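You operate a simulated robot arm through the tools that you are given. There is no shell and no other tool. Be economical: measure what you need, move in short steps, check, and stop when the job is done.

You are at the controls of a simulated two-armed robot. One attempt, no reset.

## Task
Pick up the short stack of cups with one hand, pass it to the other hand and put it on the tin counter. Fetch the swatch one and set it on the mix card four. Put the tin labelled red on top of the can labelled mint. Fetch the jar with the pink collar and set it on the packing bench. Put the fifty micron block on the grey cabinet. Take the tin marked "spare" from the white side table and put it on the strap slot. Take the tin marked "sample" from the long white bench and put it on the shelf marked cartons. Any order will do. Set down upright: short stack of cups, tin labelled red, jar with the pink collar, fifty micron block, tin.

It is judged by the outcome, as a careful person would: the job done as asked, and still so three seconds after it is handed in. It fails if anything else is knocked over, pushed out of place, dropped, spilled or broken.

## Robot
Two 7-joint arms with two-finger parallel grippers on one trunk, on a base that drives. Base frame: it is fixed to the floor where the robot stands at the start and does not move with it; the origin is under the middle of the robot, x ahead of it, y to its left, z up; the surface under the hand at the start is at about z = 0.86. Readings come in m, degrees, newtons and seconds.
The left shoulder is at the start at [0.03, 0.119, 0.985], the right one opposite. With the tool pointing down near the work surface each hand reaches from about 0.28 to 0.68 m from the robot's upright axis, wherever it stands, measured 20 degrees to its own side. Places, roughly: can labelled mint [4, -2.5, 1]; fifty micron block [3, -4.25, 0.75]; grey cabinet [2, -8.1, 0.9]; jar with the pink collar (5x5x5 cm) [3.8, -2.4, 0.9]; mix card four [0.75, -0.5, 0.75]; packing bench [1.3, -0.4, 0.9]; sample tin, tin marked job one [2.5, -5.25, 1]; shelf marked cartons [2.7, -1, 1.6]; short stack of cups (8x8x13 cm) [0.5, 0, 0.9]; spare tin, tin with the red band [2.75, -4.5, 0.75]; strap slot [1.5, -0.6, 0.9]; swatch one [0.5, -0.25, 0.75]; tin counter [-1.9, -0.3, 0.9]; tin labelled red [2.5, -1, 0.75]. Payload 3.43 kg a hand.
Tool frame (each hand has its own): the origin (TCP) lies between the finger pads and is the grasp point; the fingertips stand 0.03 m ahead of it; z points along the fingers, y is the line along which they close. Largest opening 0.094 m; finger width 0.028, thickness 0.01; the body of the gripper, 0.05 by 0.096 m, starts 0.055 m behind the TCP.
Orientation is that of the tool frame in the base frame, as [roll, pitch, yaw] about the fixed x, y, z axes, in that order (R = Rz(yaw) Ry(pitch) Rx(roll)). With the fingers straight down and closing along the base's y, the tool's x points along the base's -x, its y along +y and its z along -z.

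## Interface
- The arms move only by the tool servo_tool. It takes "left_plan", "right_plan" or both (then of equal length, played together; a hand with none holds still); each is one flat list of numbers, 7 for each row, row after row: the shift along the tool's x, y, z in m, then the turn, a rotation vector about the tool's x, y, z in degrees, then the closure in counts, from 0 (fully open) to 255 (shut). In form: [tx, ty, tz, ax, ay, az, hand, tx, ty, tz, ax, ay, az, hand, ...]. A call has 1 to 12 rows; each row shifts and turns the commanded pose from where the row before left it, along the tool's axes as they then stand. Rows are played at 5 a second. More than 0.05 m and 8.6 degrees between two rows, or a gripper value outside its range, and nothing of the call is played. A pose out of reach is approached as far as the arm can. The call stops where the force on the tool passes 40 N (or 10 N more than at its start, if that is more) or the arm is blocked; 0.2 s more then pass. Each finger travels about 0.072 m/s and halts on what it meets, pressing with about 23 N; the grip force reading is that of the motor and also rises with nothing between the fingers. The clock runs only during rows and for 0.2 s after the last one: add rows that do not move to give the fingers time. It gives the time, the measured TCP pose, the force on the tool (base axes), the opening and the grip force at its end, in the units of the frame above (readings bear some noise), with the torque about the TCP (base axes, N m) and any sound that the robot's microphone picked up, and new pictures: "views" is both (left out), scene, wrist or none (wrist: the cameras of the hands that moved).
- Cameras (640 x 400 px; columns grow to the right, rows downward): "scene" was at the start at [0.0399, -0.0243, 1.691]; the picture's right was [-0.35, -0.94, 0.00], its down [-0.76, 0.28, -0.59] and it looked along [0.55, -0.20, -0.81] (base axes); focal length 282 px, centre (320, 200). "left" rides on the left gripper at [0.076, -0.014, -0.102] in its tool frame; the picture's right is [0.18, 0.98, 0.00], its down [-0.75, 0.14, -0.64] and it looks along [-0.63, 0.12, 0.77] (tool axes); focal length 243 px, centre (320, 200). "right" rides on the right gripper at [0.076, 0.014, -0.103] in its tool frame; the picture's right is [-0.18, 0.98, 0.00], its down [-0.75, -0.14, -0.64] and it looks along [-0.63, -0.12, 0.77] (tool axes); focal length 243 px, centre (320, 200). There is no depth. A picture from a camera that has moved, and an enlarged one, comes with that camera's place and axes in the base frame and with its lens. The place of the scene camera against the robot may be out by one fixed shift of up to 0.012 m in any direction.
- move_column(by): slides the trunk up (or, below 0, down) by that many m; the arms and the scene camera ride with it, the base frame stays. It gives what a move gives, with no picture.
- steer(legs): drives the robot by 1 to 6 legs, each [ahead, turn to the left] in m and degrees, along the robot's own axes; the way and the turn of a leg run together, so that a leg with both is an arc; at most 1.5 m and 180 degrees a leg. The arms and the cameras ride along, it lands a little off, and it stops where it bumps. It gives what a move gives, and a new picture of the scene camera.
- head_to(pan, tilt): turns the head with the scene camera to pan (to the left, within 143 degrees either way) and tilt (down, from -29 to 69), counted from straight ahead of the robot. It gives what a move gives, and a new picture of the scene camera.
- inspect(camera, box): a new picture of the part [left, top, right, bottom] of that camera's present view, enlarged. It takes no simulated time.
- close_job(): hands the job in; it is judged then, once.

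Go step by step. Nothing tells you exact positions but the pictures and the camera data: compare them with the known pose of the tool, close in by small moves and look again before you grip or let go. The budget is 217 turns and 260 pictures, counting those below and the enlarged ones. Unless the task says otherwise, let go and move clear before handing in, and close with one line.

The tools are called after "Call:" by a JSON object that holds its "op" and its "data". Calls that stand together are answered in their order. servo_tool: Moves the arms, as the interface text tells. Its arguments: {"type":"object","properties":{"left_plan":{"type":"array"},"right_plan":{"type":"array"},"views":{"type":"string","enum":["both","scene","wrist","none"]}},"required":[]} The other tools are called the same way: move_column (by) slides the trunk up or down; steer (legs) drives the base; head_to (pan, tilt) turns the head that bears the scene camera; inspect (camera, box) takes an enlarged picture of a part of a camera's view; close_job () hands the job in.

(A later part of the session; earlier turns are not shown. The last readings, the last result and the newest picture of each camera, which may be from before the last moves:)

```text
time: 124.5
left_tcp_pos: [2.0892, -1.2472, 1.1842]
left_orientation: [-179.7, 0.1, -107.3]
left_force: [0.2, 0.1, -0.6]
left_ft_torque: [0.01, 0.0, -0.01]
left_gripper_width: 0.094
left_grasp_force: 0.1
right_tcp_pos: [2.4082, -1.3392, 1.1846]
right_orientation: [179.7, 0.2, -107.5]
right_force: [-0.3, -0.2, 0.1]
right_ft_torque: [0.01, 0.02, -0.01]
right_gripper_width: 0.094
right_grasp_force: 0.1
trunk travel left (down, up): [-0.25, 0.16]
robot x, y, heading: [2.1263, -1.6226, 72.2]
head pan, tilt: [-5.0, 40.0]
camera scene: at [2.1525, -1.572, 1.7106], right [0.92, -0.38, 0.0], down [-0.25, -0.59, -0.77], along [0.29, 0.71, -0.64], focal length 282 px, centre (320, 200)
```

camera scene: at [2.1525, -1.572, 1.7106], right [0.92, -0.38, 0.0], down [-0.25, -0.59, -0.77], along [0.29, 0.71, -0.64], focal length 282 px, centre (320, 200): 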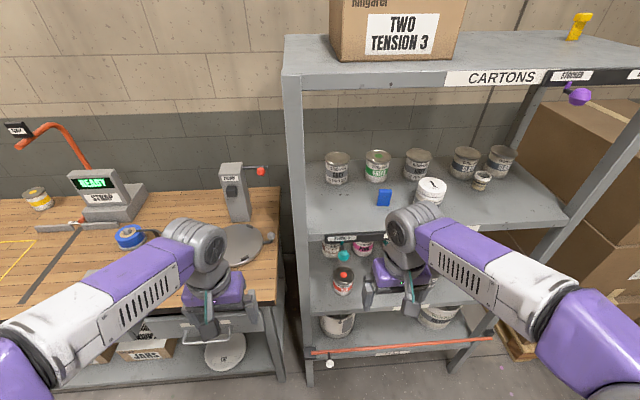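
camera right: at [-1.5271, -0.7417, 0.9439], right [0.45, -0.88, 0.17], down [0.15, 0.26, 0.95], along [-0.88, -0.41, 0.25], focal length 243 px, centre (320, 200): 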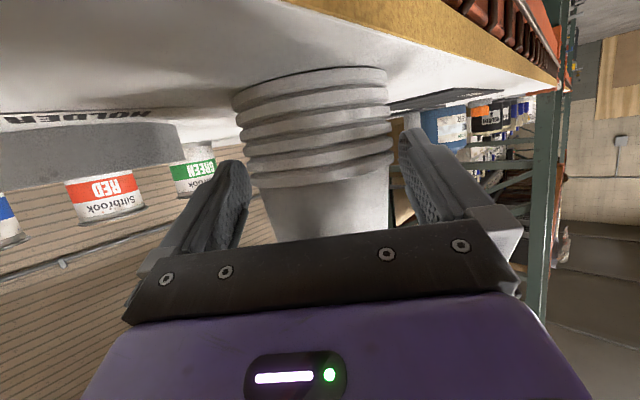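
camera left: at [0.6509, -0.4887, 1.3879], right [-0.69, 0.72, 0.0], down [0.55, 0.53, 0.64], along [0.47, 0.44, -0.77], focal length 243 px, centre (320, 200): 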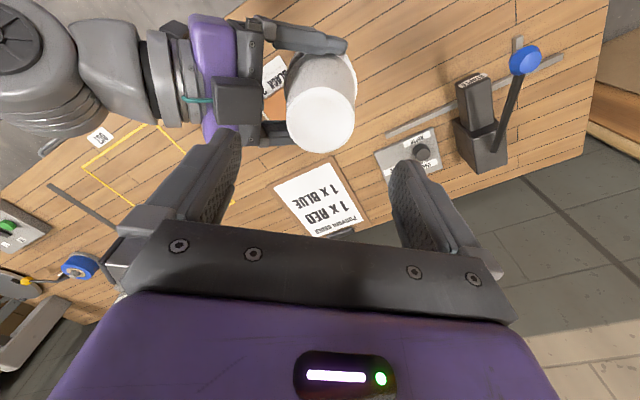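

Triangulated: RED tin at ≈[2.46,-1.046], base ~0.74, top ~0.855, about 8 cm behind the shelf's front edge. I tilt the right hand forward (30° below horizontal) and lower it in front of the shelf.

Call:
{"op": "servo_tool", "data": {"right_plan": [-0.04, 0, 0, 0, 0, 0, 0, -0.04, 0, 0, 0, 0, 0, 0, 0, 0, 0, 0, -8.57, 0, 0, 0, 0, 0, 0, -8.57, 0, 0, 0, 0, 0, 0, -8.57, 0, 0, 0, 0, 0, 0, -8.57, 0, 0, 0, 0, 0, 0, -8.57, 0, 0, 0, 0, 0, 0, -8.57, 0, 0, 0, 0, 0, 0, -8.57, 0, 0], "views": "none"}}

Call:
{"op": "servo_tool", "data": {"right_plan": [0.0377, 0, 0.0218, 0, 0, 0, 0, 0.0377, 0, 0.0218, 0, 0, 0, 0, 0.0377, 0, 0.0218, 0, 0, 0, 0, 0.0377, 0, 0.0218, 0, 0, 0, 0, 0.0377, 0, 0.0218, 0, 0, 0, 0, 0.0377, 0, 0.0218, 0, 0, 0, 0, 0.0377, 0, 0.0218, 0, 0, 0, 0], "views": "both"}}

```text
time: 126.5
left_tcp_pos: [2.0879, -1.2464, 1.1829]
left_orientation: [-179.7, 0.0, -107.4]
left_force: [0.4, -0.7, -0.4]
left_ft_torque: [0.01, -0.01, 0.01]
left_gripper_width: 0.0937
left_grasp_force: 0.0
right_tcp_pos: [2.432, -1.2641, 1.1845]
right_orientation: [179.4, 60.1, -108.1]
right_force: [-0.1, -0.5, 0.5]
right_ft_torque: [0.0, 0.03, -0.03]
right_gripper_width: 0.0939
right_grasp_force: 0.1
trunk travel left (down, up): [-0.25, 0.16]
robot x, y, heading: [2.1261, -1.6257, 72.3]
head pan, tilt: [-5.0, 40.0]
```

```text
time: 128.1
left_tcp_pos: [2.0897, -1.2476, 1.1826]
left_orientation: [-179.8, 0.0, -107.3]
left_force: [0.4, 0.8, -0.2]
left_ft_torque: [0.0, 0.03, -0.04]
left_gripper_width: 0.0941
left_grasp_force: 0.1
right_tcp_pos: [2.4461, -1.2516, 0.9551]
right_orientation: [179.2, 58.8, -107.8]
right_force: [0.4, -0.5, 0.4]
right_ft_torque: [0.01, -0.02, 0.05]
right_gripper_width: 0.0941
right_grasp_force: 0.1
right hand out of reach, approached as far as the arm can: row 2, 3, 6, 7
trunk travel left (down, up): [-0.25, 0.16]
robot x, y, heading: [2.1265, -1.6239, 72.3]
head pan, tilt: [-5.0, 40.0]
camera scene: at [2.1544, -1.5733, 1.7104], right [0.92, -0.39, 0.0], down [-0.25, -0.59, -0.77], along [0.29, 0.71, -0.64], focal length 282 px, centre (320, 200)
camera right: at [2.3944, -1.3694, 0.9437], right [-0.91, 0.38, 0.17], down [0.1, -0.2, 0.98], along [0.4, 0.91, 0.14], focal length 243 px, centre (320, 200)
```

scene: 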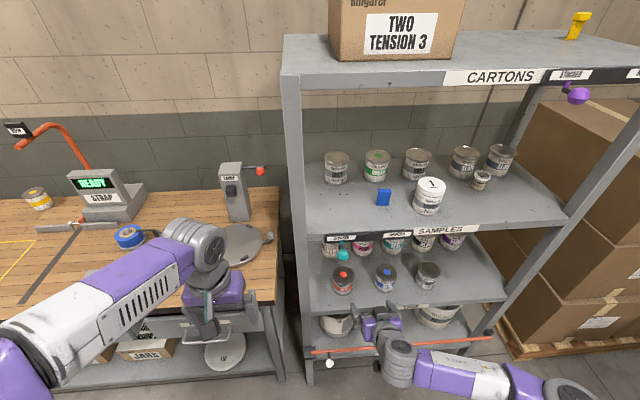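
right: 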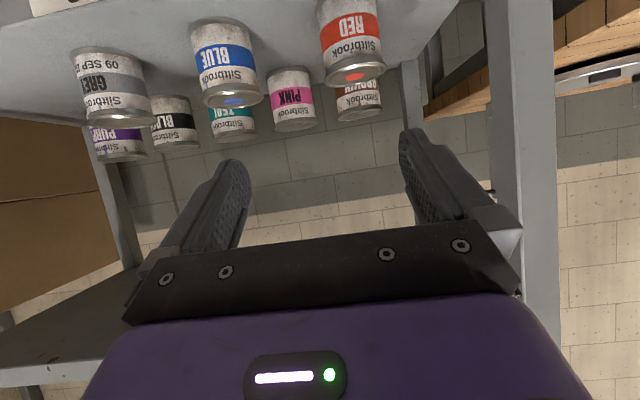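

The arm can't get lower at this reach, so I lower the trunk 9 cm; then fine-align with the wrist view.

Call:
{"op": "move_column", "data": {"by": -0.09}}

Call:
{"op": "inspect", "data": {"camera": "right", "box": [0, 0, 640, 400]}}

```text
time: 129.4
left_tcp_pos: [2.0882, -1.248, 1.0929]
left_orientation: [-179.7, 0.1, -107.3]
left_force: [-0.3, 0.8, 0.4]
left_ft_torque: [0.01, 0.0, 0.01]
left_gripper_width: 0.0939
left_grasp_force: 0.0
right_tcp_pos: [2.4452, -1.2512, 0.8663]
right_orientation: [179.3, 58.8, -107.6]
right_force: [-0.1, -0.9, -0.3]
right_ft_torque: [-0.01, 0.01, 0.02]
right_gripper_width: 0.0938
right_grasp_force: 0.0
trunk travel left (down, up): [-0.16, 0.25]
robot x, y, heading: [2.1298, -1.6273, 72.3]
head pan, tilt: [-5.0, 40.0]
```

```text
1.00 times, centred on (320, 200) of right (not enlarged: the box is as wide or as high as the picture)
camera zoom: at [2.3933, -1.3688, 0.8539], right [-0.91, 0.38, 0.16], down [0.1, -0.19, 0.98], along [0.4, 0.91, 0.14], focal length 243 px, centre (320, 200)
```

zoom: 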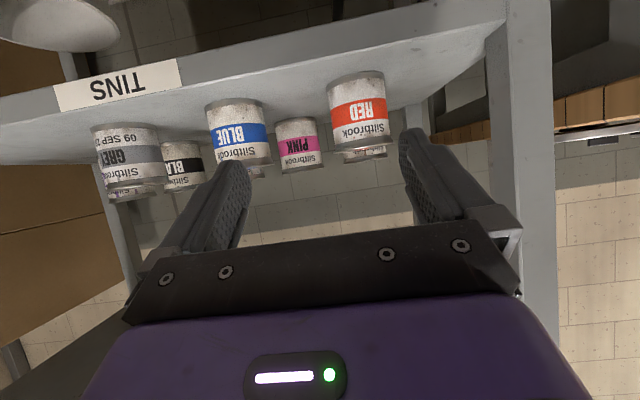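

Tin axis confirmed at [2.463,-1.046], ~7.6 cm wide. I align laterally in front of it and look again.

Call:
{"op": "servo_tool", "data": {"right_plan": [-0.0152, 0.0151, 0.0257, 0, 0, 0, 0, -0.0152, 0.0151, 0.0257, 0, 0, 0, 0, -0.0152, 0.0151, 0.0257, 0, 0, 0, 0, 0, 0, 0, 0, 0, 0, 0], "views": "wrist"}}

```text
time: 130.4
left_tcp_pos: [2.0889, -1.2476, 1.0921]
left_orientation: [-179.7, 0.0, -107.4]
left_force: [0.0, -0.2, 0.5]
left_ft_torque: [0.01, 0.02, -0.02]
left_gripper_width: 0.0939
left_grasp_force: 0.1
right_tcp_pos: [2.4277, -1.1519, 0.8663]
right_orientation: [179.3, 58.7, -107.5]
right_force: [-0.2, -0.5, -0.6]
right_ft_torque: [0.01, -0.01, -0.05]
right_gripper_width: 0.0939
right_grasp_force: 0.2
trunk travel left (down, up): [-0.16, 0.25]
robot x, y, heading: [2.1293, -1.6207, 72.4]
head pan, tilt: [-5.0, 40.0]
camera right: at [2.3756, -1.269, 0.8546], right [-0.91, 0.38, 0.16], down [0.1, -0.19, 0.98], along [0.4, 0.91, 0.14], focal length 243 px, centre (320, 200)
```

right: 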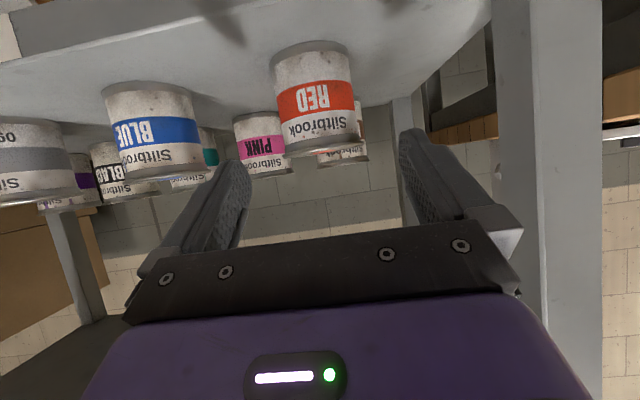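

Aligned. I advance to the tin and close.

Call:
{"op": "servo_tool", "data": {"right_plan": [0, -0.001, 0.04, 0, 0, 0, 0, 0, -0.001, 0.04, 0, 0, 0, 0, 0, 0, 0.04, 0, 0, 0, 0, 0, 0, 0, 0, 0, 0, 0, 0, 0, 0, 0, 0, 0, 255, 0, 0, 0, 0, 0, 0, 255, 0, 0, 0, 0, 0, 0, 255], "views": "both"}}

```text
time: 132.0
left_tcp_pos: [2.089, -1.2462, 1.0931]
left_orientation: [-179.6, 0.0, -107.3]
left_force: [-0.1, 0.3, 0.1]
left_ft_torque: [-0.01, 0.0, 0.0]
left_gripper_width: 0.0942
left_grasp_force: 0.0
right_tcp_pos: [2.4577, -1.0526, 0.8021]
right_orientation: [179.3, 58.8, -107.6]
right_force: [1.2, -0.5, 0.5]
right_ft_torque: [0.1, -0.05, -0.03]
right_gripper_width: 0.0766
right_grasp_force: 22.6
trunk travel left (down, up): [-0.16, 0.25]
robot x, y, heading: [2.1259, -1.6256, 72.2]
head pan, tilt: [-5.0, 40.0]
camera scene: at [2.1527, -1.572, 1.6205], right [0.92, -0.39, 0.0], down [-0.25, -0.59, -0.77], along [0.29, 0.71, -0.64], focal length 282 px, centre (320, 200)
camera right: at [2.4058, -1.1714, 0.7904], right [-0.91, 0.38, 0.16], down [0.1, -0.19, 0.98], along [0.4, 0.91, 0.14], focal length 243 px, centre (320, 200)
```

scene: 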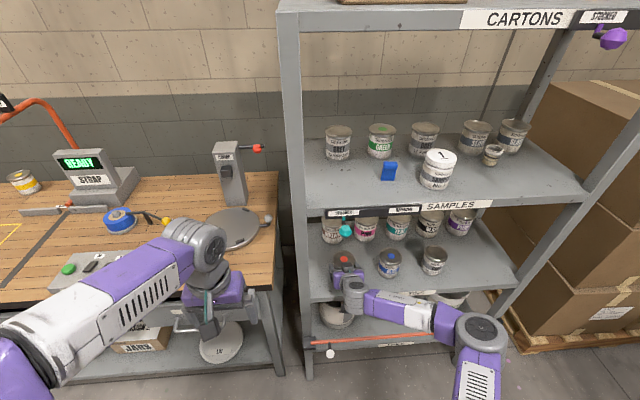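
right: 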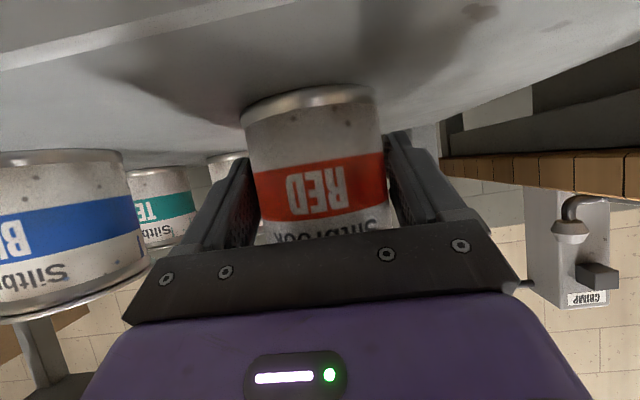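

RED is gripped (0.0766). I lift it 3 cm and withdraw straight out of the shelf.

Call:
{"op": "servo_tool", "data": {"right_plan": [-0.0129, 0, -0.0078, 0, 0, 0, 255, -0.0129, 0, -0.0078, 0, 0, 0, 255, 0.0207, 0, -0.0342, 0, 0, 0, 255, 0.0207, 0, -0.0342, 0, 0, 0, 255, 0.0207, 0, -0.0342, 0, 0, 0, 255, 0.0207, 0, -0.0342, 0, 0, 0, 255, 0.0207, 0, -0.0342, 0, 0, 0, 255], "views": "scene"}}

```text
time: 133.6
left_tcp_pos: [2.0882, -1.2484, 1.0923]
left_orientation: [-179.9, 0.0, -107.4]
left_force: [-0.2, 0.2, 0.6]
left_ft_torque: [0.0, 0.0, -0.01]
left_gripper_width: 0.0936
left_grasp_force: 0.1
right_tcp_pos: [2.4538, -1.2239, 0.8588]
right_orientation: [179.3, 58.9, -107.5]
right_force: [0.0, -0.2, -3.3]
right_ft_torque: [-0.02, 0.02, -0.05]
right_gripper_width: 0.0758
right_grasp_force: 22.9
right hand out of reach, approached as far as the arm can: row 5, 6, 7
trunk travel left (down, up): [-0.16, 0.25]
robot x, y, heading: [2.123, -1.623, 72.3]
head pan, tilt: [-5.0, 40.0]
camera scene: at [2.153, -1.573, 1.6206], right [0.92, -0.39, 0.0], down [-0.25, -0.59, -0.77], along [0.29, 0.71, -0.64], focal length 282 px, centre (320, 200)
```

scene: 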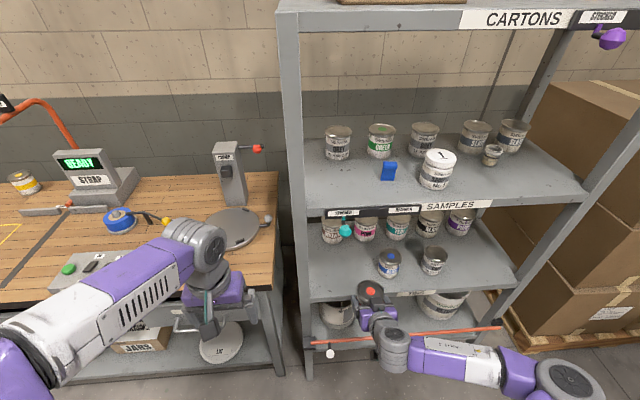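

The tin is out cleanly. I back off, raise the trunk and head toward the cart's open right side.

Call:
{"op": "steer", "data": {"legs": [[-0.15, 0]]}}

Call:
{"op": "move_column", "data": {"by": 0.16}}

Call:
{"op": "steer", "data": {"legs": [[0, -126], [1.3, 0], [0, 45]]}}

Call:
{"op": "head_to", "data": {"pan": 25, "tilt": 25}}

```text
time: 135.0
left_tcp_pos: [2.0431, -1.3927, 1.0935]
left_orientation: [-179.6, 0.0, -107.3]
left_force: [0.6, 0.6, 0.5]
left_ft_torque: [0.0, 0.02, 0.0]
left_gripper_width: 0.094
left_grasp_force: 0.0
right_tcp_pos: [2.4076, -1.3671, 0.8589]
right_orientation: [179.3, 58.8, -107.5]
right_force: [-0.1, -0.9, -3.1]
right_ft_torque: [-0.04, 0.02, 0.03]
right_gripper_width: 0.0764
right_grasp_force: 22.9
trunk travel left (down, up): [-0.16, 0.25]
robot x, y, heading: [2.0809, -1.7671, 72.3]
head pan, tilt: [-5.0, 40.0]
camera scene: at [2.1066, -1.7168, 1.6206], right [0.92, -0.38, 0.0], down [-0.25, -0.59, -0.77], along [0.29, 0.71, -0.64], focal length 282 px, centre (320, 200)
```

scene: 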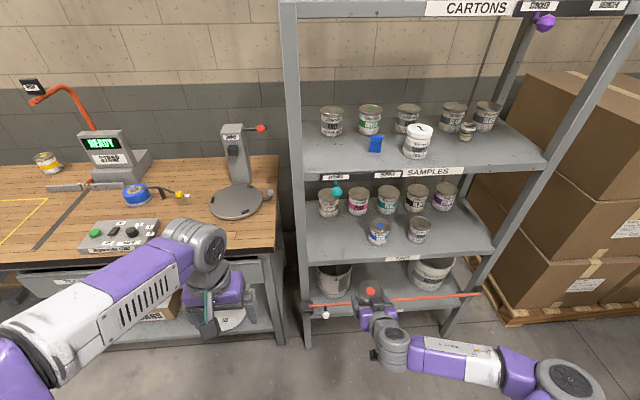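

```text
time: 136.8
left_tcp_pos: [2.042, -1.3905, 1.2526]
left_orientation: [-179.7, 0.1, -107.2]
left_force: [-0.7, -0.2, -0.4]
left_ft_torque: [0.03, 0.01, -0.01]
left_gripper_width: 0.0941
left_grasp_force: 0.1
right_tcp_pos: [2.4072, -1.3659, 1.018]
right_orientation: [179.4, 58.7, -107.6]
right_force: [1.0, 0.6, -2.6]
right_ft_torque: [-0.01, 0.04, 0.0]
right_gripper_width: 0.0763
right_grasp_force: 23.1
trunk travel left (down, up): [-0.32, 0.09]
robot x, y, heading: [2.0801, -1.767, 72.6]
head pan, tilt: [-5.0, 40.0]
```

```text
time: 150.7
left_tcp_pos: [3.1774, -2.7613, 1.2526]
left_orientation: [-179.7, 0.0, 169.5]
left_force: [-0.3, 0.8, -0.8]
left_ft_torque: [0.01, -0.03, 0.0]
left_gripper_width: 0.0938
left_grasp_force: 0.1
right_tcp_pos: [3.2445, -3.121, 1.0188]
right_orientation: [179.3, 58.7, 169.3]
right_force: [-0.9, -0.3, -2.9]
right_ft_torque: [-0.01, 0.02, -0.03]
right_gripper_width: 0.0757
right_grasp_force: 23.2
trunk travel left (down, up): [-0.32, 0.09]
robot x, y, heading: [2.805, -2.8442, -10.5]
head pan, tilt: [-5.0, 40.0]
camera scene: at [2.8617, -2.8608, 1.7805], right [-0.27, -0.96, 0.0], down [-0.62, 0.18, -0.77], along [0.74, -0.21, -0.64], focal length 282 px, centre (320, 200)
```

scene: 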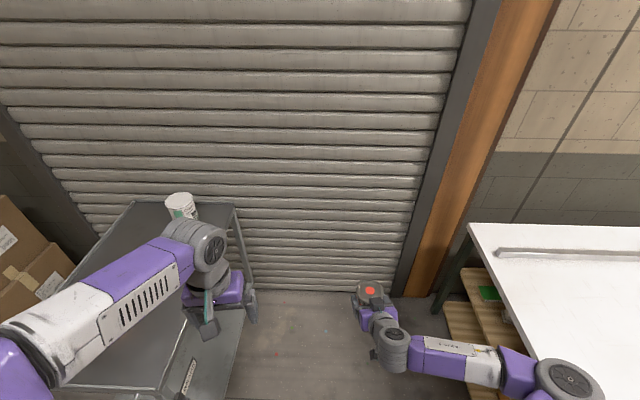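

```text
time: 151.7
left_tcp_pos: [3.177, -2.761, 1.2531]
left_orientation: [-179.7, 0.0, 169.5]
left_force: [-0.4, -0.5, -0.7]
left_ft_torque: [-0.02, -0.01, 0.0]
left_gripper_width: 0.094
left_grasp_force: 0.0
right_tcp_pos: [3.2442, -3.1206, 1.0179]
right_orientation: [179.3, 58.7, 169.3]
right_force: [1.3, 0.2, -3.0]
right_ft_torque: [-0.02, 0.05, 0.01]
right_gripper_width: 0.0757
right_grasp_force: 23.6
trunk travel left (down, up): [-0.32, 0.09]
robot x, y, heading: [2.8071, -2.8434, -10.9]
head pan, tilt: [25.0, 25.0]
camera scene: at [2.8693, -2.8154, 1.8038], right [0.24, -0.97, 0.0], down [-0.41, -0.1, -0.91], along [0.88, 0.22, -0.42], focal length 282 px, centre (320, 200)
```

scene: 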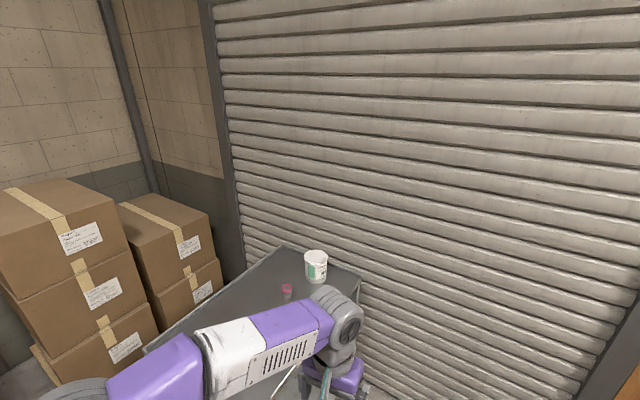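

Mint can at ≈[3.925,-2.54] with top near z=0.995; jar at ≈[3.80,-2.44]; cart top ≈0.85. I raise the trunk and drive to the cart's side, angled.

Call:
{"op": "move_column", "data": {"by": 0.085}}

Call:
{"op": "steer", "data": {"legs": [[0.6, 0], [0, 71]]}}

Call:
{"op": "head_to", "data": {"pan": -10, "tilt": 40}}

```text
time: 152.9
left_tcp_pos: [3.1772, -2.7612, 1.3371]
left_orientation: [-179.7, 0.1, 169.5]
left_force: [0.0, -0.4, -0.2]
left_ft_torque: [0.03, 0.02, -0.02]
left_gripper_width: 0.094
left_grasp_force: 0.1
right_tcp_pos: [3.245, -3.1217, 1.1033]
right_orientation: [179.3, 58.8, 169.3]
right_force: [-0.1, -0.3, -4.2]
right_ft_torque: [0.02, 0.06, -0.01]
right_gripper_width: 0.0757
right_grasp_force: 23.1
trunk travel left (down, up): [-0.405, 0.005]
robot x, y, heading: [2.808, -2.8464, -10.7]
head pan, tilt: [25.0, 25.0]
```

```text
time: 159.4
left_tcp_pos: [3.4436, -2.5852, 1.3381]
left_orientation: [-179.8, -0.1, -119.7]
left_force: [-0.7, -1.1, -0.8]
left_ft_torque: [-0.01, -0.01, 0.04]
left_gripper_width: 0.094
left_grasp_force: 0.1
right_tcp_pos: [3.8054, -2.64, 1.1033]
right_orientation: [179.3, 58.7, -119.9]
right_force: [0.7, -0.3, -2.6]
right_ft_torque: [-0.05, 0.02, 0.01]
right_gripper_width: 0.0754
right_grasp_force: 23.4
trunk travel left (down, up): [-0.405, 0.005]
robot x, y, heading: [3.3994, -2.9617, 60.0]
head pan, tilt: [25.0, 25.0]
camera scene: at [3.396, -2.894, 1.8888], right [1.0, -0.09, 0.0], down [-0.04, -0.42, -0.91], along [0.08, 0.9, -0.42], focal length 282 px, centre (320, 200)
```

scene: 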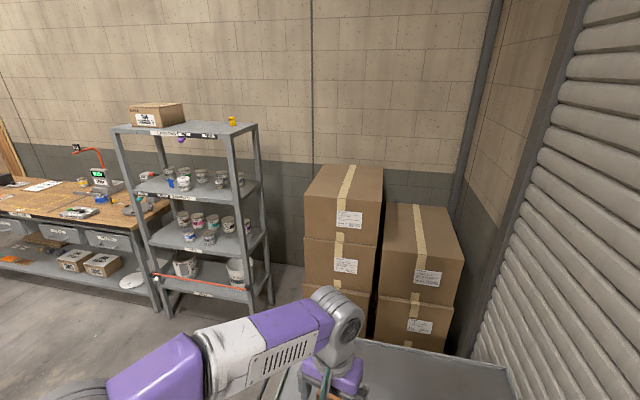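

```text
time: 160.4
left_tcp_pos: [3.4434, -2.5862, 1.3388]
left_orientation: [-179.7, 0.0, -119.7]
left_force: [-0.5, 0.3, -0.6]
left_ft_torque: [0.02, 0.01, 0.02]
left_gripper_width: 0.094
left_grasp_force: 0.0
right_tcp_pos: [3.8068, -2.6402, 1.1032]
right_orientation: [179.4, 58.6, -119.8]
right_force: [-0.6, 0.5, -2.5]
right_ft_torque: [0.0, 0.0, 0.02]
right_gripper_width: 0.0754
right_grasp_force: 23.3
trunk travel left (down, up): [-0.405, 0.005]
robot x, y, heading: [3.4035, -2.962, 59.9]
head pan, tilt: [-10.0, 40.0]
camera scene: at [3.4425, -2.9207, 1.8655], right [0.77, -0.64, 0.0], down [-0.41, -0.49, -0.77], along [0.49, 0.59, -0.64], focal length 282 px, centre (320, 200)
```

scene: 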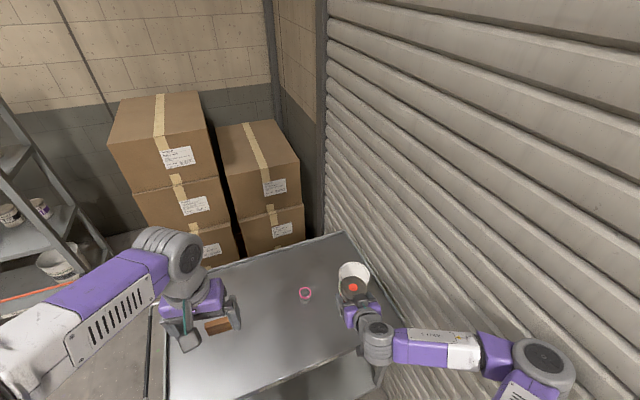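

Mint can and jar are visible just beyond the tin. I zoom in and check the wrist view.

Call:
{"op": "inspect", "data": {"camera": "scene", "box": [270, 230, 430, 330]}}

Call:
{"op": "inspect", "data": {"camera": "right", "box": [0, 0, 640, 400]}}

Call:
{"op": "inspect", "data": {"camera": "left", "box": [0, 0, 640, 400]}}

```text
4.00 times, centred on (350, 280) of scene
camera zoom: at [3.4425, -2.9207, 1.8655], right [0.77, -0.64, 0.0], down [-0.41, -0.49, -0.77], along [0.49, 0.59, -0.64], focal length 1130 px, centre (200, -120)
```

zoom: 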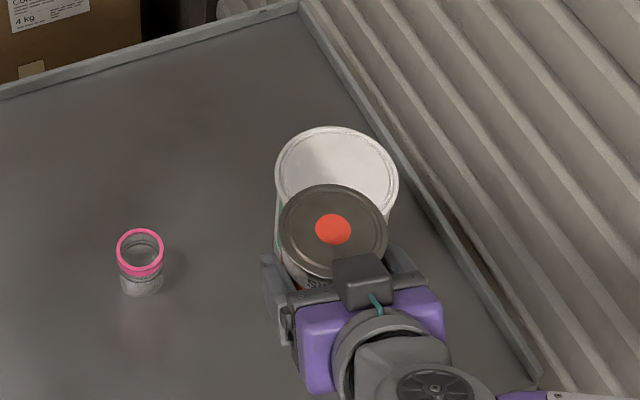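

```text
1.00 times, centred on (320, 200) of right (not enlarged: the box is as wide or as high as the picture)
camera zoom: at [3.7299, -2.7438, 1.091], right [-0.81, 0.56, 0.16], down [0.05, -0.21, 0.98], along [0.58, 0.8, 0.14], focal length 243 px, centre (320, 200)
```

zoom: 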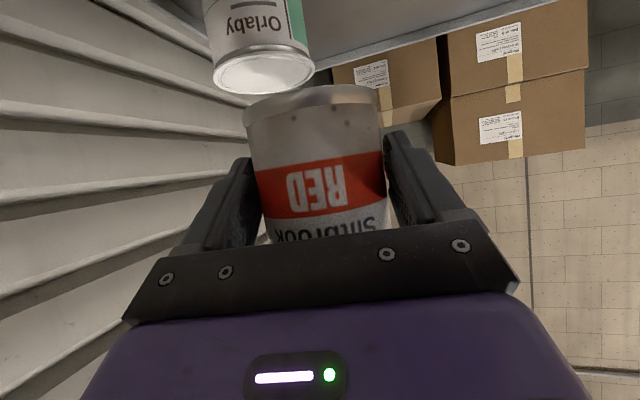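

```text
1.00 times, centred on (320, 200) of left (not enlarged: the box is as wide or as high as the picture)
camera zoom: at [3.4178, -2.6573, 1.4408], right [-0.95, 0.33, 0.0], down [0.25, 0.73, 0.64], along [0.21, 0.6, -0.77], focal length 243 px, centre (320, 200)
```

zoom: 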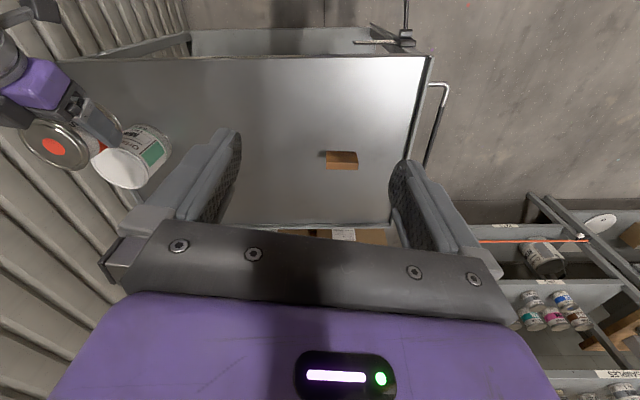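

Cross-checking cameras: mint top centre ≈[3.944,-2.519] at z≈0.96–0.99. I carry the tin over it, staying ~5 cm above.

Call:
{"op": "servo_tool", "data": {"right_plan": [-0.0215, -0.0147, 0.0352, 0, 0, 0, 255, -0.0215, -0.0147, 0.0352, 0, 0, 0, 255, -0.0215, -0.0147, 0.0352, 0, 0, 0, 255, -0.0215, -0.0147, 0.0352, 0, 0, 0, 255, 0, 0, 0, 0, 0, 0, 255], "views": "wrist"}}

Call:
{"op": "inspect", "data": {"camera": "scene", "box": [290, 210, 450, 310]}}

Call:
{"op": "inspect", "data": {"camera": "left", "box": [0, 60, 240, 210]}}

```text
time: 161.6
left_tcp_pos: [3.4427, -2.5845, 1.3373]
left_orientation: [-179.8, 0.0, -119.8]
left_force: [0.3, -0.4, 0.4]
left_ft_torque: [0.02, -0.02, 0.0]
left_gripper_width: 0.0938
left_grasp_force: 0.0
right_tcp_pos: [3.9382, -2.5283, 1.1037]
right_orientation: [179.4, 58.7, -119.8]
right_force: [0.4, -0.3, -2.6]
right_ft_torque: [-0.04, -0.01, -0.01]
right_gripper_width: 0.0757
right_grasp_force: 22.7
trunk travel left (down, up): [-0.405, 0.005]
robot x, y, heading: [3.3989, -2.9617, 60.2]
head pan, tilt: [-10.0, 40.0]
camera right: at [3.8619, -2.6316, 1.092], right [-0.81, 0.56, 0.16], down [0.05, -0.21, 0.98], along [0.58, 0.8, 0.14], focal length 243 px, centre (320, 200)
```

right: 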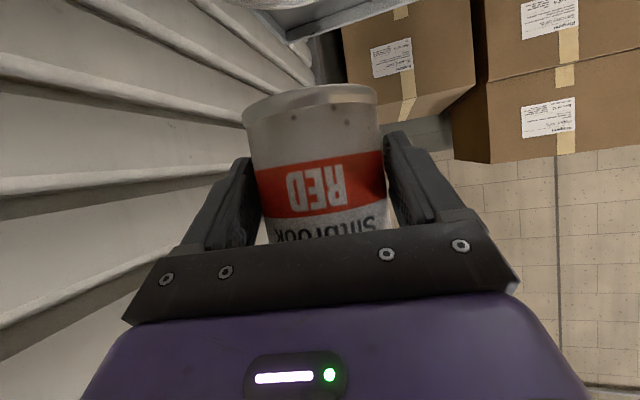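

```text
4.00 times, centred on (370, 260) of scene
camera zoom: at [3.4422, -2.9217, 1.8655], right [0.77, -0.64, 0.0], down [-0.41, -0.49, -0.77], along [0.49, 0.59, -0.64], focal length 1130 px, centre (120, -40)
```

zoom: 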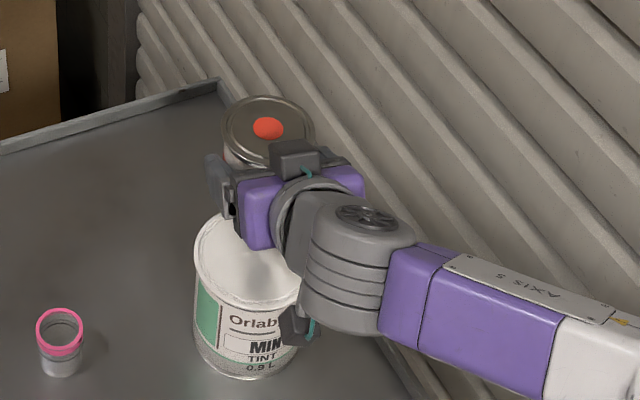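

```text
2.67 times, centred on (120, 135) of left
camera zoom: at [3.4175, -2.658, 1.441], right [-0.95, 0.33, 0.0], down [0.25, 0.73, 0.64], along [0.21, 0.61, -0.77], focal length 647 px, centre (853, 373)
```

zoom: 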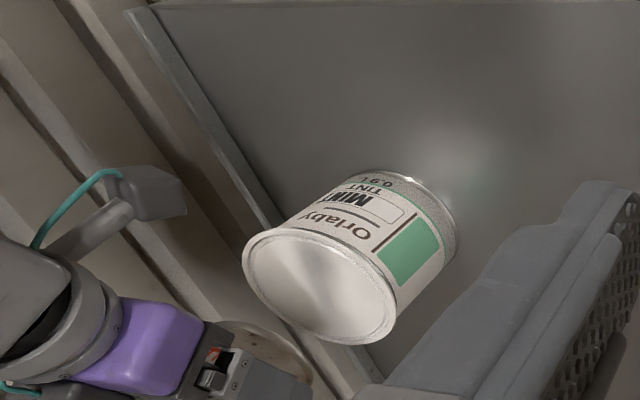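

Geometry agrees: the tin hangs above the mint can. I lower it gently until just about touching.

Call:
{"op": "servo_tool", "data": {"right_plan": [0.0213, 0, 0.013, 0, 0, 0, 255, 0.0213, -0.003, 0.013, 0, 0, 0, 255, 0.0068, 0, 0.0042, 0, 0, 0, 255, 0, 0, 0, 0, 0, 0, 255], "views": "wrist"}}

Call:
{"op": "inspect", "data": {"camera": "left", "box": [0, 60, 240, 210]}}

Call:
{"op": "inspect", "data": {"camera": "scene", "box": [290, 210, 450, 310]}}

```text
time: 162.6
left_tcp_pos: [3.4446, -2.5853, 1.3374]
left_orientation: [-179.8, -0.1, -119.7]
left_force: [0.3, 0.7, 0.1]
left_ft_torque: [0.02, 0.01, -0.01]
left_gripper_width: 0.0938
left_grasp_force: 0.0
right_tcp_pos: [3.9399, -2.5263, 1.0472]
right_orientation: [179.3, 58.8, -119.7]
right_force: [0.4, 0.8, -3.3]
right_ft_torque: [-0.03, 0.01, 0.01]
right_gripper_width: 0.0757
right_grasp_force: 22.7
trunk travel left (down, up): [-0.405, 0.005]
robot x, y, heading: [3.4005, -2.9619, 60.0]
head pan, tilt: [-10.0, 40.0]
camera right: at [3.8642, -2.6304, 1.0337], right [-0.81, 0.56, 0.16], down [0.05, -0.21, 0.98], along [0.58, 0.8, 0.14], focal length 243 px, centre (320, 200)
```

right: 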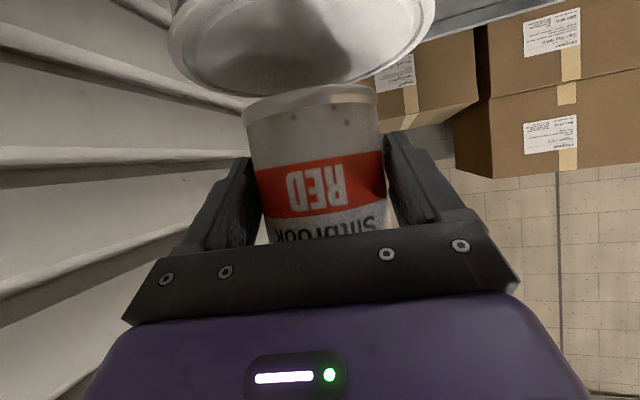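

```text
2.67 times, centred on (120, 135) of left
camera zoom: at [3.4179, -2.6573, 1.4408], right [-0.95, 0.33, 0.0], down [0.25, 0.73, 0.64], along [0.21, 0.6, -0.77], focal length 647 px, centre (853, 373)
```

zoom: 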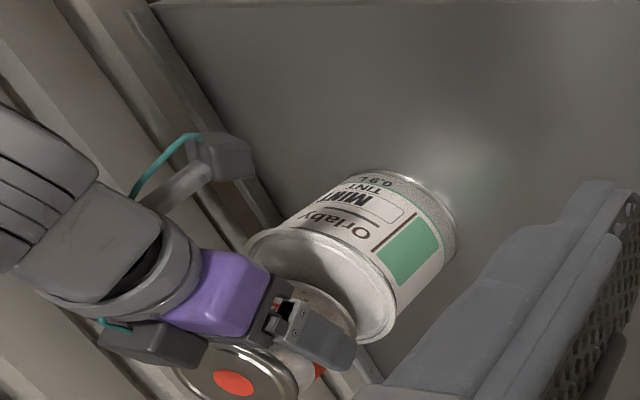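

```text
4.00 times, centred on (370, 260) of scene
camera zoom: at [3.4428, -2.9208, 1.8655], right [0.77, -0.64, 0.0], down [-0.41, -0.49, -0.77], along [0.49, 0.59, -0.64], focal length 1130 px, centre (120, -40)
```

zoom: 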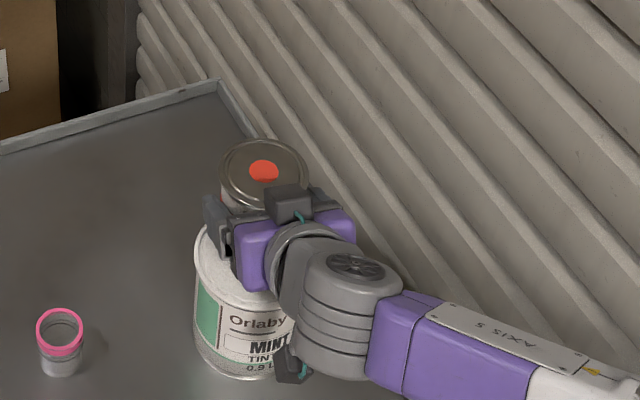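

The tin is centred above the can, within ~1 cm of it. I lower in small steps and watch the force.

Call:
{"op": "servo_tool", "data": {"right_plan": [0.0026, 0, 0.0016, 0, 0, 0, 255, 0.0026, 0, 0.0016, 0, 0, 0, 255, 0, 0, 0, 0, 0, 0, 255], "views": "none"}}

Call:
{"op": "servo_tool", "data": {"right_plan": [0.0026, 0, 0.0016, 0, 0, 0, 255, 0, 0, 0, 0, 0, 0, 255], "views": "none"}}

```text
time: 163.4
left_tcp_pos: [3.445, -2.5845, 1.338]
left_orientation: [-179.8, 0.0, -119.7]
left_force: [-0.3, -1.1, 0.2]
left_ft_torque: [-0.04, -0.02, 0.0]
left_gripper_width: 0.0939
left_grasp_force: 0.1
right_tcp_pos: [3.9399, -2.526, 1.038]
right_orientation: [179.3, 58.6, -120.0]
right_force: [-0.8, 0.4, -3.0]
right_ft_torque: [-0.01, 0.06, -0.02]
right_gripper_width: 0.0755
right_grasp_force: 23.5
trunk travel left (down, up): [-0.405, 0.005]
robot x, y, heading: [3.4007, -2.9613, 60.2]
head pan, tilt: [-10.0, 40.0]
```

```text
time: 164.0
left_tcp_pos: [3.4438, -2.5847, 1.3377]
left_orientation: [-179.7, -0.1, -119.7]
left_force: [0.2, 0.0, 0.3]
left_ft_torque: [-0.03, -0.03, 0.03]
left_gripper_width: 0.0939
left_grasp_force: 0.0
right_tcp_pos: [3.9396, -2.5251, 1.0375]
right_orientation: [179.3, 58.7, -119.9]
right_force: [-1.3, 0.0, -3.4]
right_ft_torque: [-0.06, 0.01, 0.05]
right_gripper_width: 0.0754
right_grasp_force: 23.1
trunk travel left (down, up): [-0.405, 0.005]
robot x, y, heading: [3.3995, -2.9657, 59.9]
head pan, tilt: [-10.0, 40.0]
```

No contact yet; I continue in 3 mm steps.

Call:
{"op": "servo_tool", "data": {"right_plan": [0.0026, 0, 0.0016, 0, 0, 0, 255, 0.0026, 0, 0.0016, 0, 0, 0, 255, 0, 0, 0, 0, 0, 0, 255], "views": "wrist"}}

```text
time: 164.8
left_tcp_pos: [3.4442, -2.585, 1.3375]
left_orientation: [-179.8, 0.0, -119.7]
left_force: [0.2, 0.3, -0.2]
left_ft_torque: [-0.02, 0.0, -0.01]
left_gripper_width: 0.094
left_grasp_force: 0.1
right_tcp_pos: [3.9404, -2.5253, 1.029]
right_orientation: [179.3, 58.7, -120.0]
right_force: [-0.2, -0.8, -2.8]
right_ft_torque: [0.0, 0.02, -0.01]
right_gripper_width: 0.0753
right_grasp_force: 23.0
trunk travel left (down, up): [-0.405, 0.005]
robot x, y, heading: [3.3989, -2.9609, 59.7]
head pan, tilt: [-10.0, 40.0]
camera right: at [3.8638, -2.6295, 1.0178], right [-0.81, 0.56, 0.16], down [0.05, -0.21, 0.98], along [0.58, 0.8, 0.14], focal length 243 px, centre (320, 200)
```

right: 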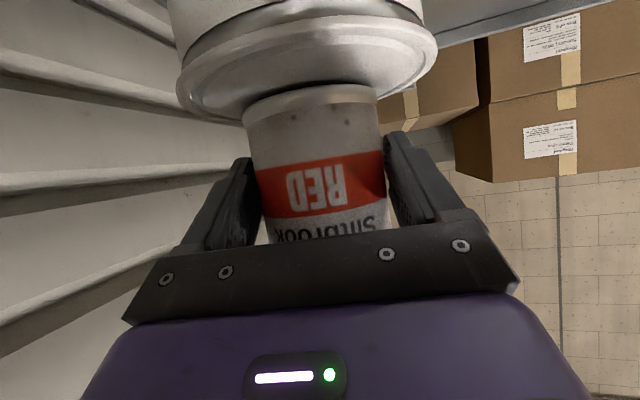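

The tin sits centrally over the can's lid. I keep lowering.

Call:
{"op": "servo_tool", "data": {"right_plan": [0.0026, 0, 0.0016, 0, 0, 0, 255, 0.0026, 0, 0.0016, 0, 0, 0, 255, 0, 0, 0, 0, 0, 0, 255], "views": "none"}}

Call:
{"op": "servo_tool", "data": {"right_plan": [0.0026, 0, 0.0016, 0, 0, 0, 255, 0, 0, 0, 0, 0, 0, 255], "views": "wrist"}}

```text
time: 165.6
left_tcp_pos: [3.4435, -2.5871, 1.3383]
left_orientation: [-179.7, 0.1, -119.8]
left_force: [-0.5, -0.7, 0.0]
left_ft_torque: [0.0, 0.02, 0.05]
left_gripper_width: 0.094
left_grasp_force: 0.2
right_tcp_pos: [3.9394, -2.5246, 1.0281]
right_orientation: [179.5, 59.0, -119.7]
right_force: [0.9, 0.2, 16.3]
right_ft_torque: [0.0, 0.02, 0.02]
right_gripper_width: 0.0755
right_grasp_force: 22.8
trunk travel left (down, up): [-0.405, 0.005]
robot x, y, heading: [3.4012, -2.962, 60.0]
head pan, tilt: [-10.0, 40.0]
```

```text
time: 166.2
left_tcp_pos: [3.4425, -2.5871, 1.3387]
left_orientation: [-179.7, 0.1, -119.7]
left_force: [0.0, 0.5, 0.9]
left_ft_torque: [-0.01, -0.01, 0.06]
left_gripper_width: 0.0941
left_grasp_force: 0.0
right_tcp_pos: [3.9392, -2.5258, 1.0239]
right_orientation: [179.3, 59.0, -119.8]
right_force: [2.0, -2.5, 18.9]
right_ft_torque: [0.19, -0.12, -0.04]
right_gripper_width: 0.0752
right_grasp_force: 23.1
trunk travel left (down, up): [-0.405, 0.005]
robot x, y, heading: [3.401, -2.9616, 60.1]
head pan, tilt: [-10.0, 40.0]
camera right: at [3.8631, -2.6299, 1.0106], right [-0.81, 0.56, 0.16], down [0.05, -0.21, 0.98], along [0.58, 0.8, 0.14], focal length 243 px, centre (320, 200)
```

right: 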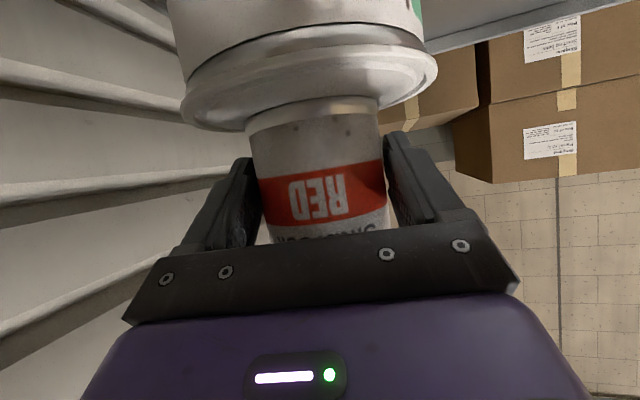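

Contact is confirmed; the tin rests on the lid. I ease pressure, open and check.

Call:
{"op": "servo_tool", "data": {"right_plan": [-0.0022, 0, -0.0013, 0, 0, 0, 255, 0, 0, 0, 0, 0, 0, 120, 0, 0, 0, 0, 0, 0, 0, 0, 0, 0, 0, 0, 0, 0, 0, 0, 0, 0, 0, 0, 0], "views": "wrist"}}

```text
time: 167.4
left_tcp_pos: [3.4442, -2.5855, 1.3369]
left_orientation: [-179.8, 0.0, -119.7]
left_force: [-0.9, -0.3, -0.5]
left_ft_torque: [0.0, -0.05, -0.01]
left_gripper_width: 0.0943
left_grasp_force: 0.1
right_tcp_pos: [3.9397, -2.5254, 1.0232]
right_orientation: [179.2, 58.6, -119.9]
right_force: [0.8, 0.0, 0.2]
right_ft_torque: [-0.01, -0.01, 0.04]
right_gripper_width: 0.0939
right_grasp_force: 0.1
trunk travel left (down, up): [-0.405, 0.005]
robot x, y, heading: [3.4024, -2.962, 60.1]
head pan, tilt: [-10.0, 40.0]
camera right: at [3.8632, -2.6293, 1.0111], right [-0.81, 0.56, 0.16], down [0.05, -0.21, 0.98], along [0.58, 0.8, 0.14], focal length 243 px, centre (320, 200)
```

right: 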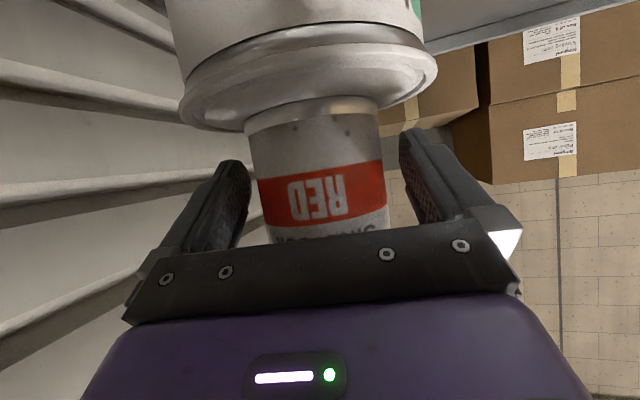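

Standing steady. I withdraw and look.

Call:
{"op": "servo_tool", "data": {"right_plan": [0, 0, -0.02, 0, 0, 0, 0, 0, 0, -0.04, 0, 0, 0, 0, 0, 0, -0.04, 0, 0, 0, 0, 0, 0, -0.04, 0, 0, 0, 0, -0.034, 0, -0.021, 0, 0, 0, 0, -0.034, 0, -0.021, 0, 0, 0, 0], "views": "scene"}}

Call:
{"op": "inspect", "data": {"camera": "scene", "box": [260, 220, 420, 320]}}

```text
time: 168.8
left_tcp_pos: [3.4431, -2.5869, 1.337]
left_orientation: [-179.8, 0.0, -119.7]
left_force: [0.1, -0.3, 0.3]
left_ft_torque: [0.03, 0.0, 0.0]
left_gripper_width: 0.094
left_grasp_force: 0.2
right_tcp_pos: [3.8806, -2.6314, 1.1773]
right_orientation: [179.3, 58.7, -119.8]
right_force: [0.7, -0.3, 0.6]
right_ft_torque: [-0.02, 0.01, 0.01]
right_gripper_width: 0.0938
right_grasp_force: 0.0
trunk travel left (down, up): [-0.405, 0.005]
robot x, y, heading: [3.4024, -2.96, 60.0]
head pan, tilt: [-10.0, 40.0]
camera scene: at [3.4416, -2.9215, 1.8656], right [0.77, -0.64, 0.0], down [-0.41, -0.49, -0.77], along [0.49, 0.59, -0.64], focal length 282 px, centre (320, 200)
```

scene: 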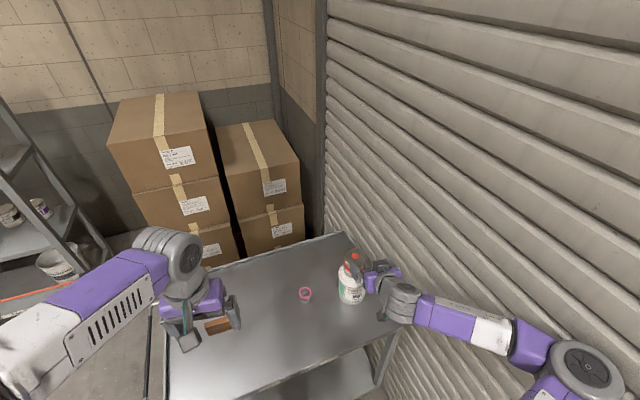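

```text
4.00 times, centred on (340, 270) of scene
camera zoom: at [3.4416, -2.9215, 1.8656], right [0.77, -0.64, 0.0], down [-0.41, -0.49, -0.77], along [0.49, 0.59, -0.64], focal length 1130 px, centre (240, -80)
```

zoom: 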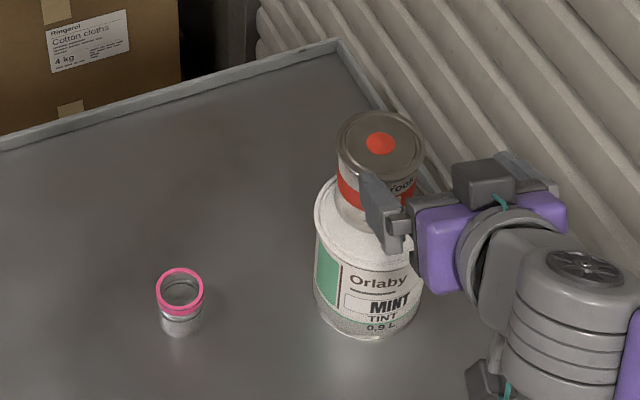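

RED is on MINT. Next the jar with the right hand: I turn it vertical and move above the jar at ≈[3.77,-2.43].

Call:
{"op": "servo_tool", "data": {"right_plan": [0, 0, 0, 0, 8.39, 0, 0, 0, 0, 0, 0, 8.39, 0, 0, 0, 0, 0, 0, 8.39, 0, 0, 0, 0, 0, 0, 8.39, 0, 0, 0, 0, 0, 0, 8.39, 0, 0, 0, 0, 0, 0, 8.39, 0, 0, 0, 0, 0, 0, 8.39, 0, 0], "views": "none"}}

Call:
{"op": "servo_tool", "data": {"right_plan": [-0.0238, 0.039, 0, 0, 0, 0, 0, -0.0238, 0.039, 0, 0, 0, 0, 0, -0.0238, 0.039, 0, 0, 0, 0, 0, -0.0238, 0.039, 0, 0, 0, 0, 0, -0.0238, 0.039, 0, 0, 0, 0, 0, 0, 0, 0.045, 0, 0, 0, 0, 0, 0, 0.045, 0, 0, 0, 0, 0, 0, 0, 0, 0, 0, 0], "views": "both"}}

```text
time: 170.4
left_tcp_pos: [3.4441, -2.5844, 1.3367]
left_orientation: [-179.7, 0.0, -119.7]
left_force: [-1.0, 0.1, 0.3]
left_ft_torque: [-0.03, -0.03, 0.01]
left_gripper_width: 0.0941
left_grasp_force: 0.0
right_tcp_pos: [3.8831, -2.6298, 1.1768]
right_orientation: [179.7, -0.1, -119.2]
right_force: [-0.8, 0.4, -0.4]
right_ft_torque: [-0.03, 0.01, 0.01]
right_gripper_width: 0.094
right_grasp_force: 0.0
trunk travel left (down, up): [-0.405, 0.005]
robot x, y, heading: [3.3957, -2.9612, 59.8]
head pan, tilt: [-10.0, 40.0]
```

```text
time: 172.2
left_tcp_pos: [3.4431, -2.5869, 1.3386]
left_orientation: [-179.8, 0.1, -119.6]
left_force: [0.4, 0.1, 0.7]
left_ft_torque: [-0.02, 0.0, 0.02]
left_gripper_width: 0.0937
left_grasp_force: 0.1
right_tcp_pos: [3.7655, -2.445, 1.085]
right_orientation: [179.7, 0.1, -119.2]
right_force: [1.1, -0.2, -0.6]
right_ft_torque: [0.04, 0.0, 0.01]
right_gripper_width: 0.0939
right_grasp_force: 0.0
right hand out of reach, approached as far as the arm can: row 5
trunk travel left (down, up): [-0.405, 0.005]
robot x, y, heading: [3.3965, -2.963, 60.1]
head pan, tilt: [-10.0, 40.0]
camera scene: at [3.4422, -2.9224, 1.8656], right [0.77, -0.64, 0.0], down [-0.41, -0.49, -0.77], along [0.49, 0.59, -0.64], focal length 282 px, centre (320, 200)
camera right: at [3.7147, -2.5044, 1.1884], right [-0.77, 0.64, 0.01], down [0.49, 0.59, 0.64], along [0.41, 0.5, -0.77], focal length 243 px, centre (320, 200)
```

scene: 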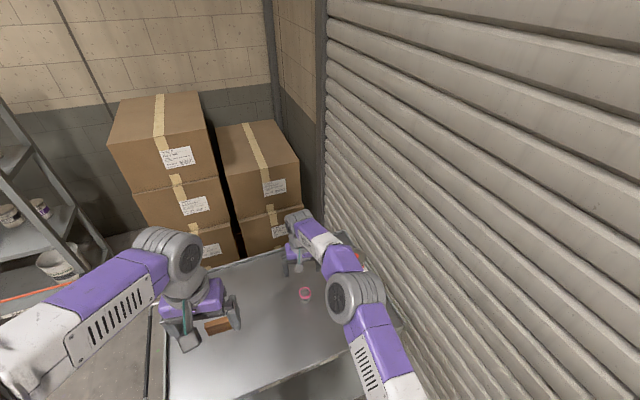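
right: 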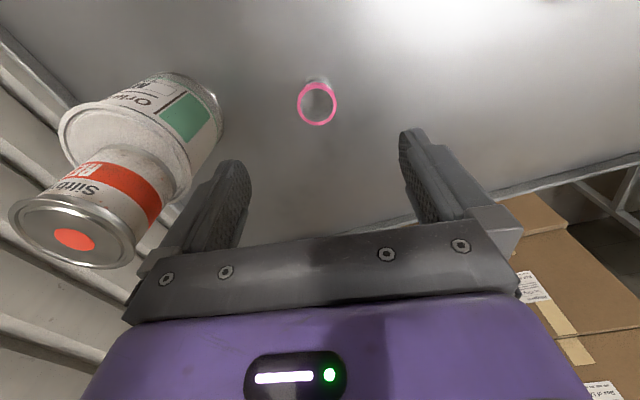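

Jar at ≈[3.776,-2.432]. I correct and descend partway.

Call:
{"op": "servo_tool", "data": {"right_plan": [-0.0165, -0.003, 0.03, 0, 0, 0, 0, 0, 0, 0.045, 0, 0, 0, 0, 0, 0, 0.045, 0, 0, 0, 0, 0, 0, 0.045, 0, 0, 0, 0, 0, 0, 0, 0, 0, 0, 0], "views": "wrist"}}

```text
time: 173.4
left_tcp_pos: [3.4437, -2.5854, 1.3377]
left_orientation: [-179.7, 0.0, -119.7]
left_force: [-0.5, -0.4, 0.3]
left_ft_torque: [-0.02, 0.02, 0.0]
left_gripper_width: 0.0943
left_grasp_force: 0.0
right_tcp_pos: [3.7658, -2.456, 0.9239]
right_orientation: [179.7, 0.0, -119.1]
right_force: [0.7, -0.4, 0.9]
right_ft_torque: [0.03, -0.01, 0.01]
right_gripper_width: 0.0942
right_grasp_force: 0.1
right hand out of reach, approached as far as the arm can: row 1, 3, 4
trunk travel left (down, up): [-0.405, 0.005]
robot x, y, heading: [3.4026, -2.9578, 60.1]
head pan, tilt: [-10.0, 40.0]
camera right: at [3.7157, -2.5168, 1.026], right [-0.77, 0.64, 0.01], down [0.49, 0.59, 0.64], along [0.41, 0.5, -0.77], focal length 243 px, centre (320, 200)
```

right: 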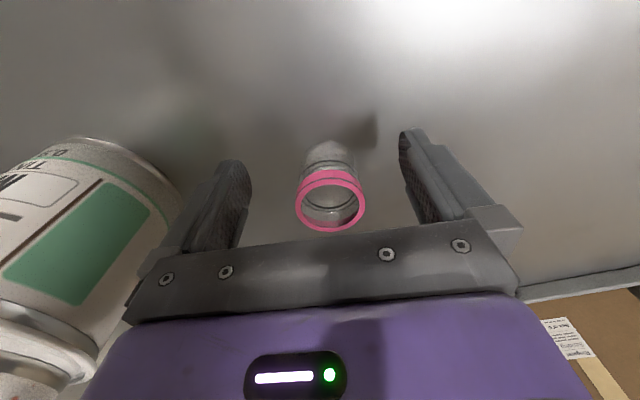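

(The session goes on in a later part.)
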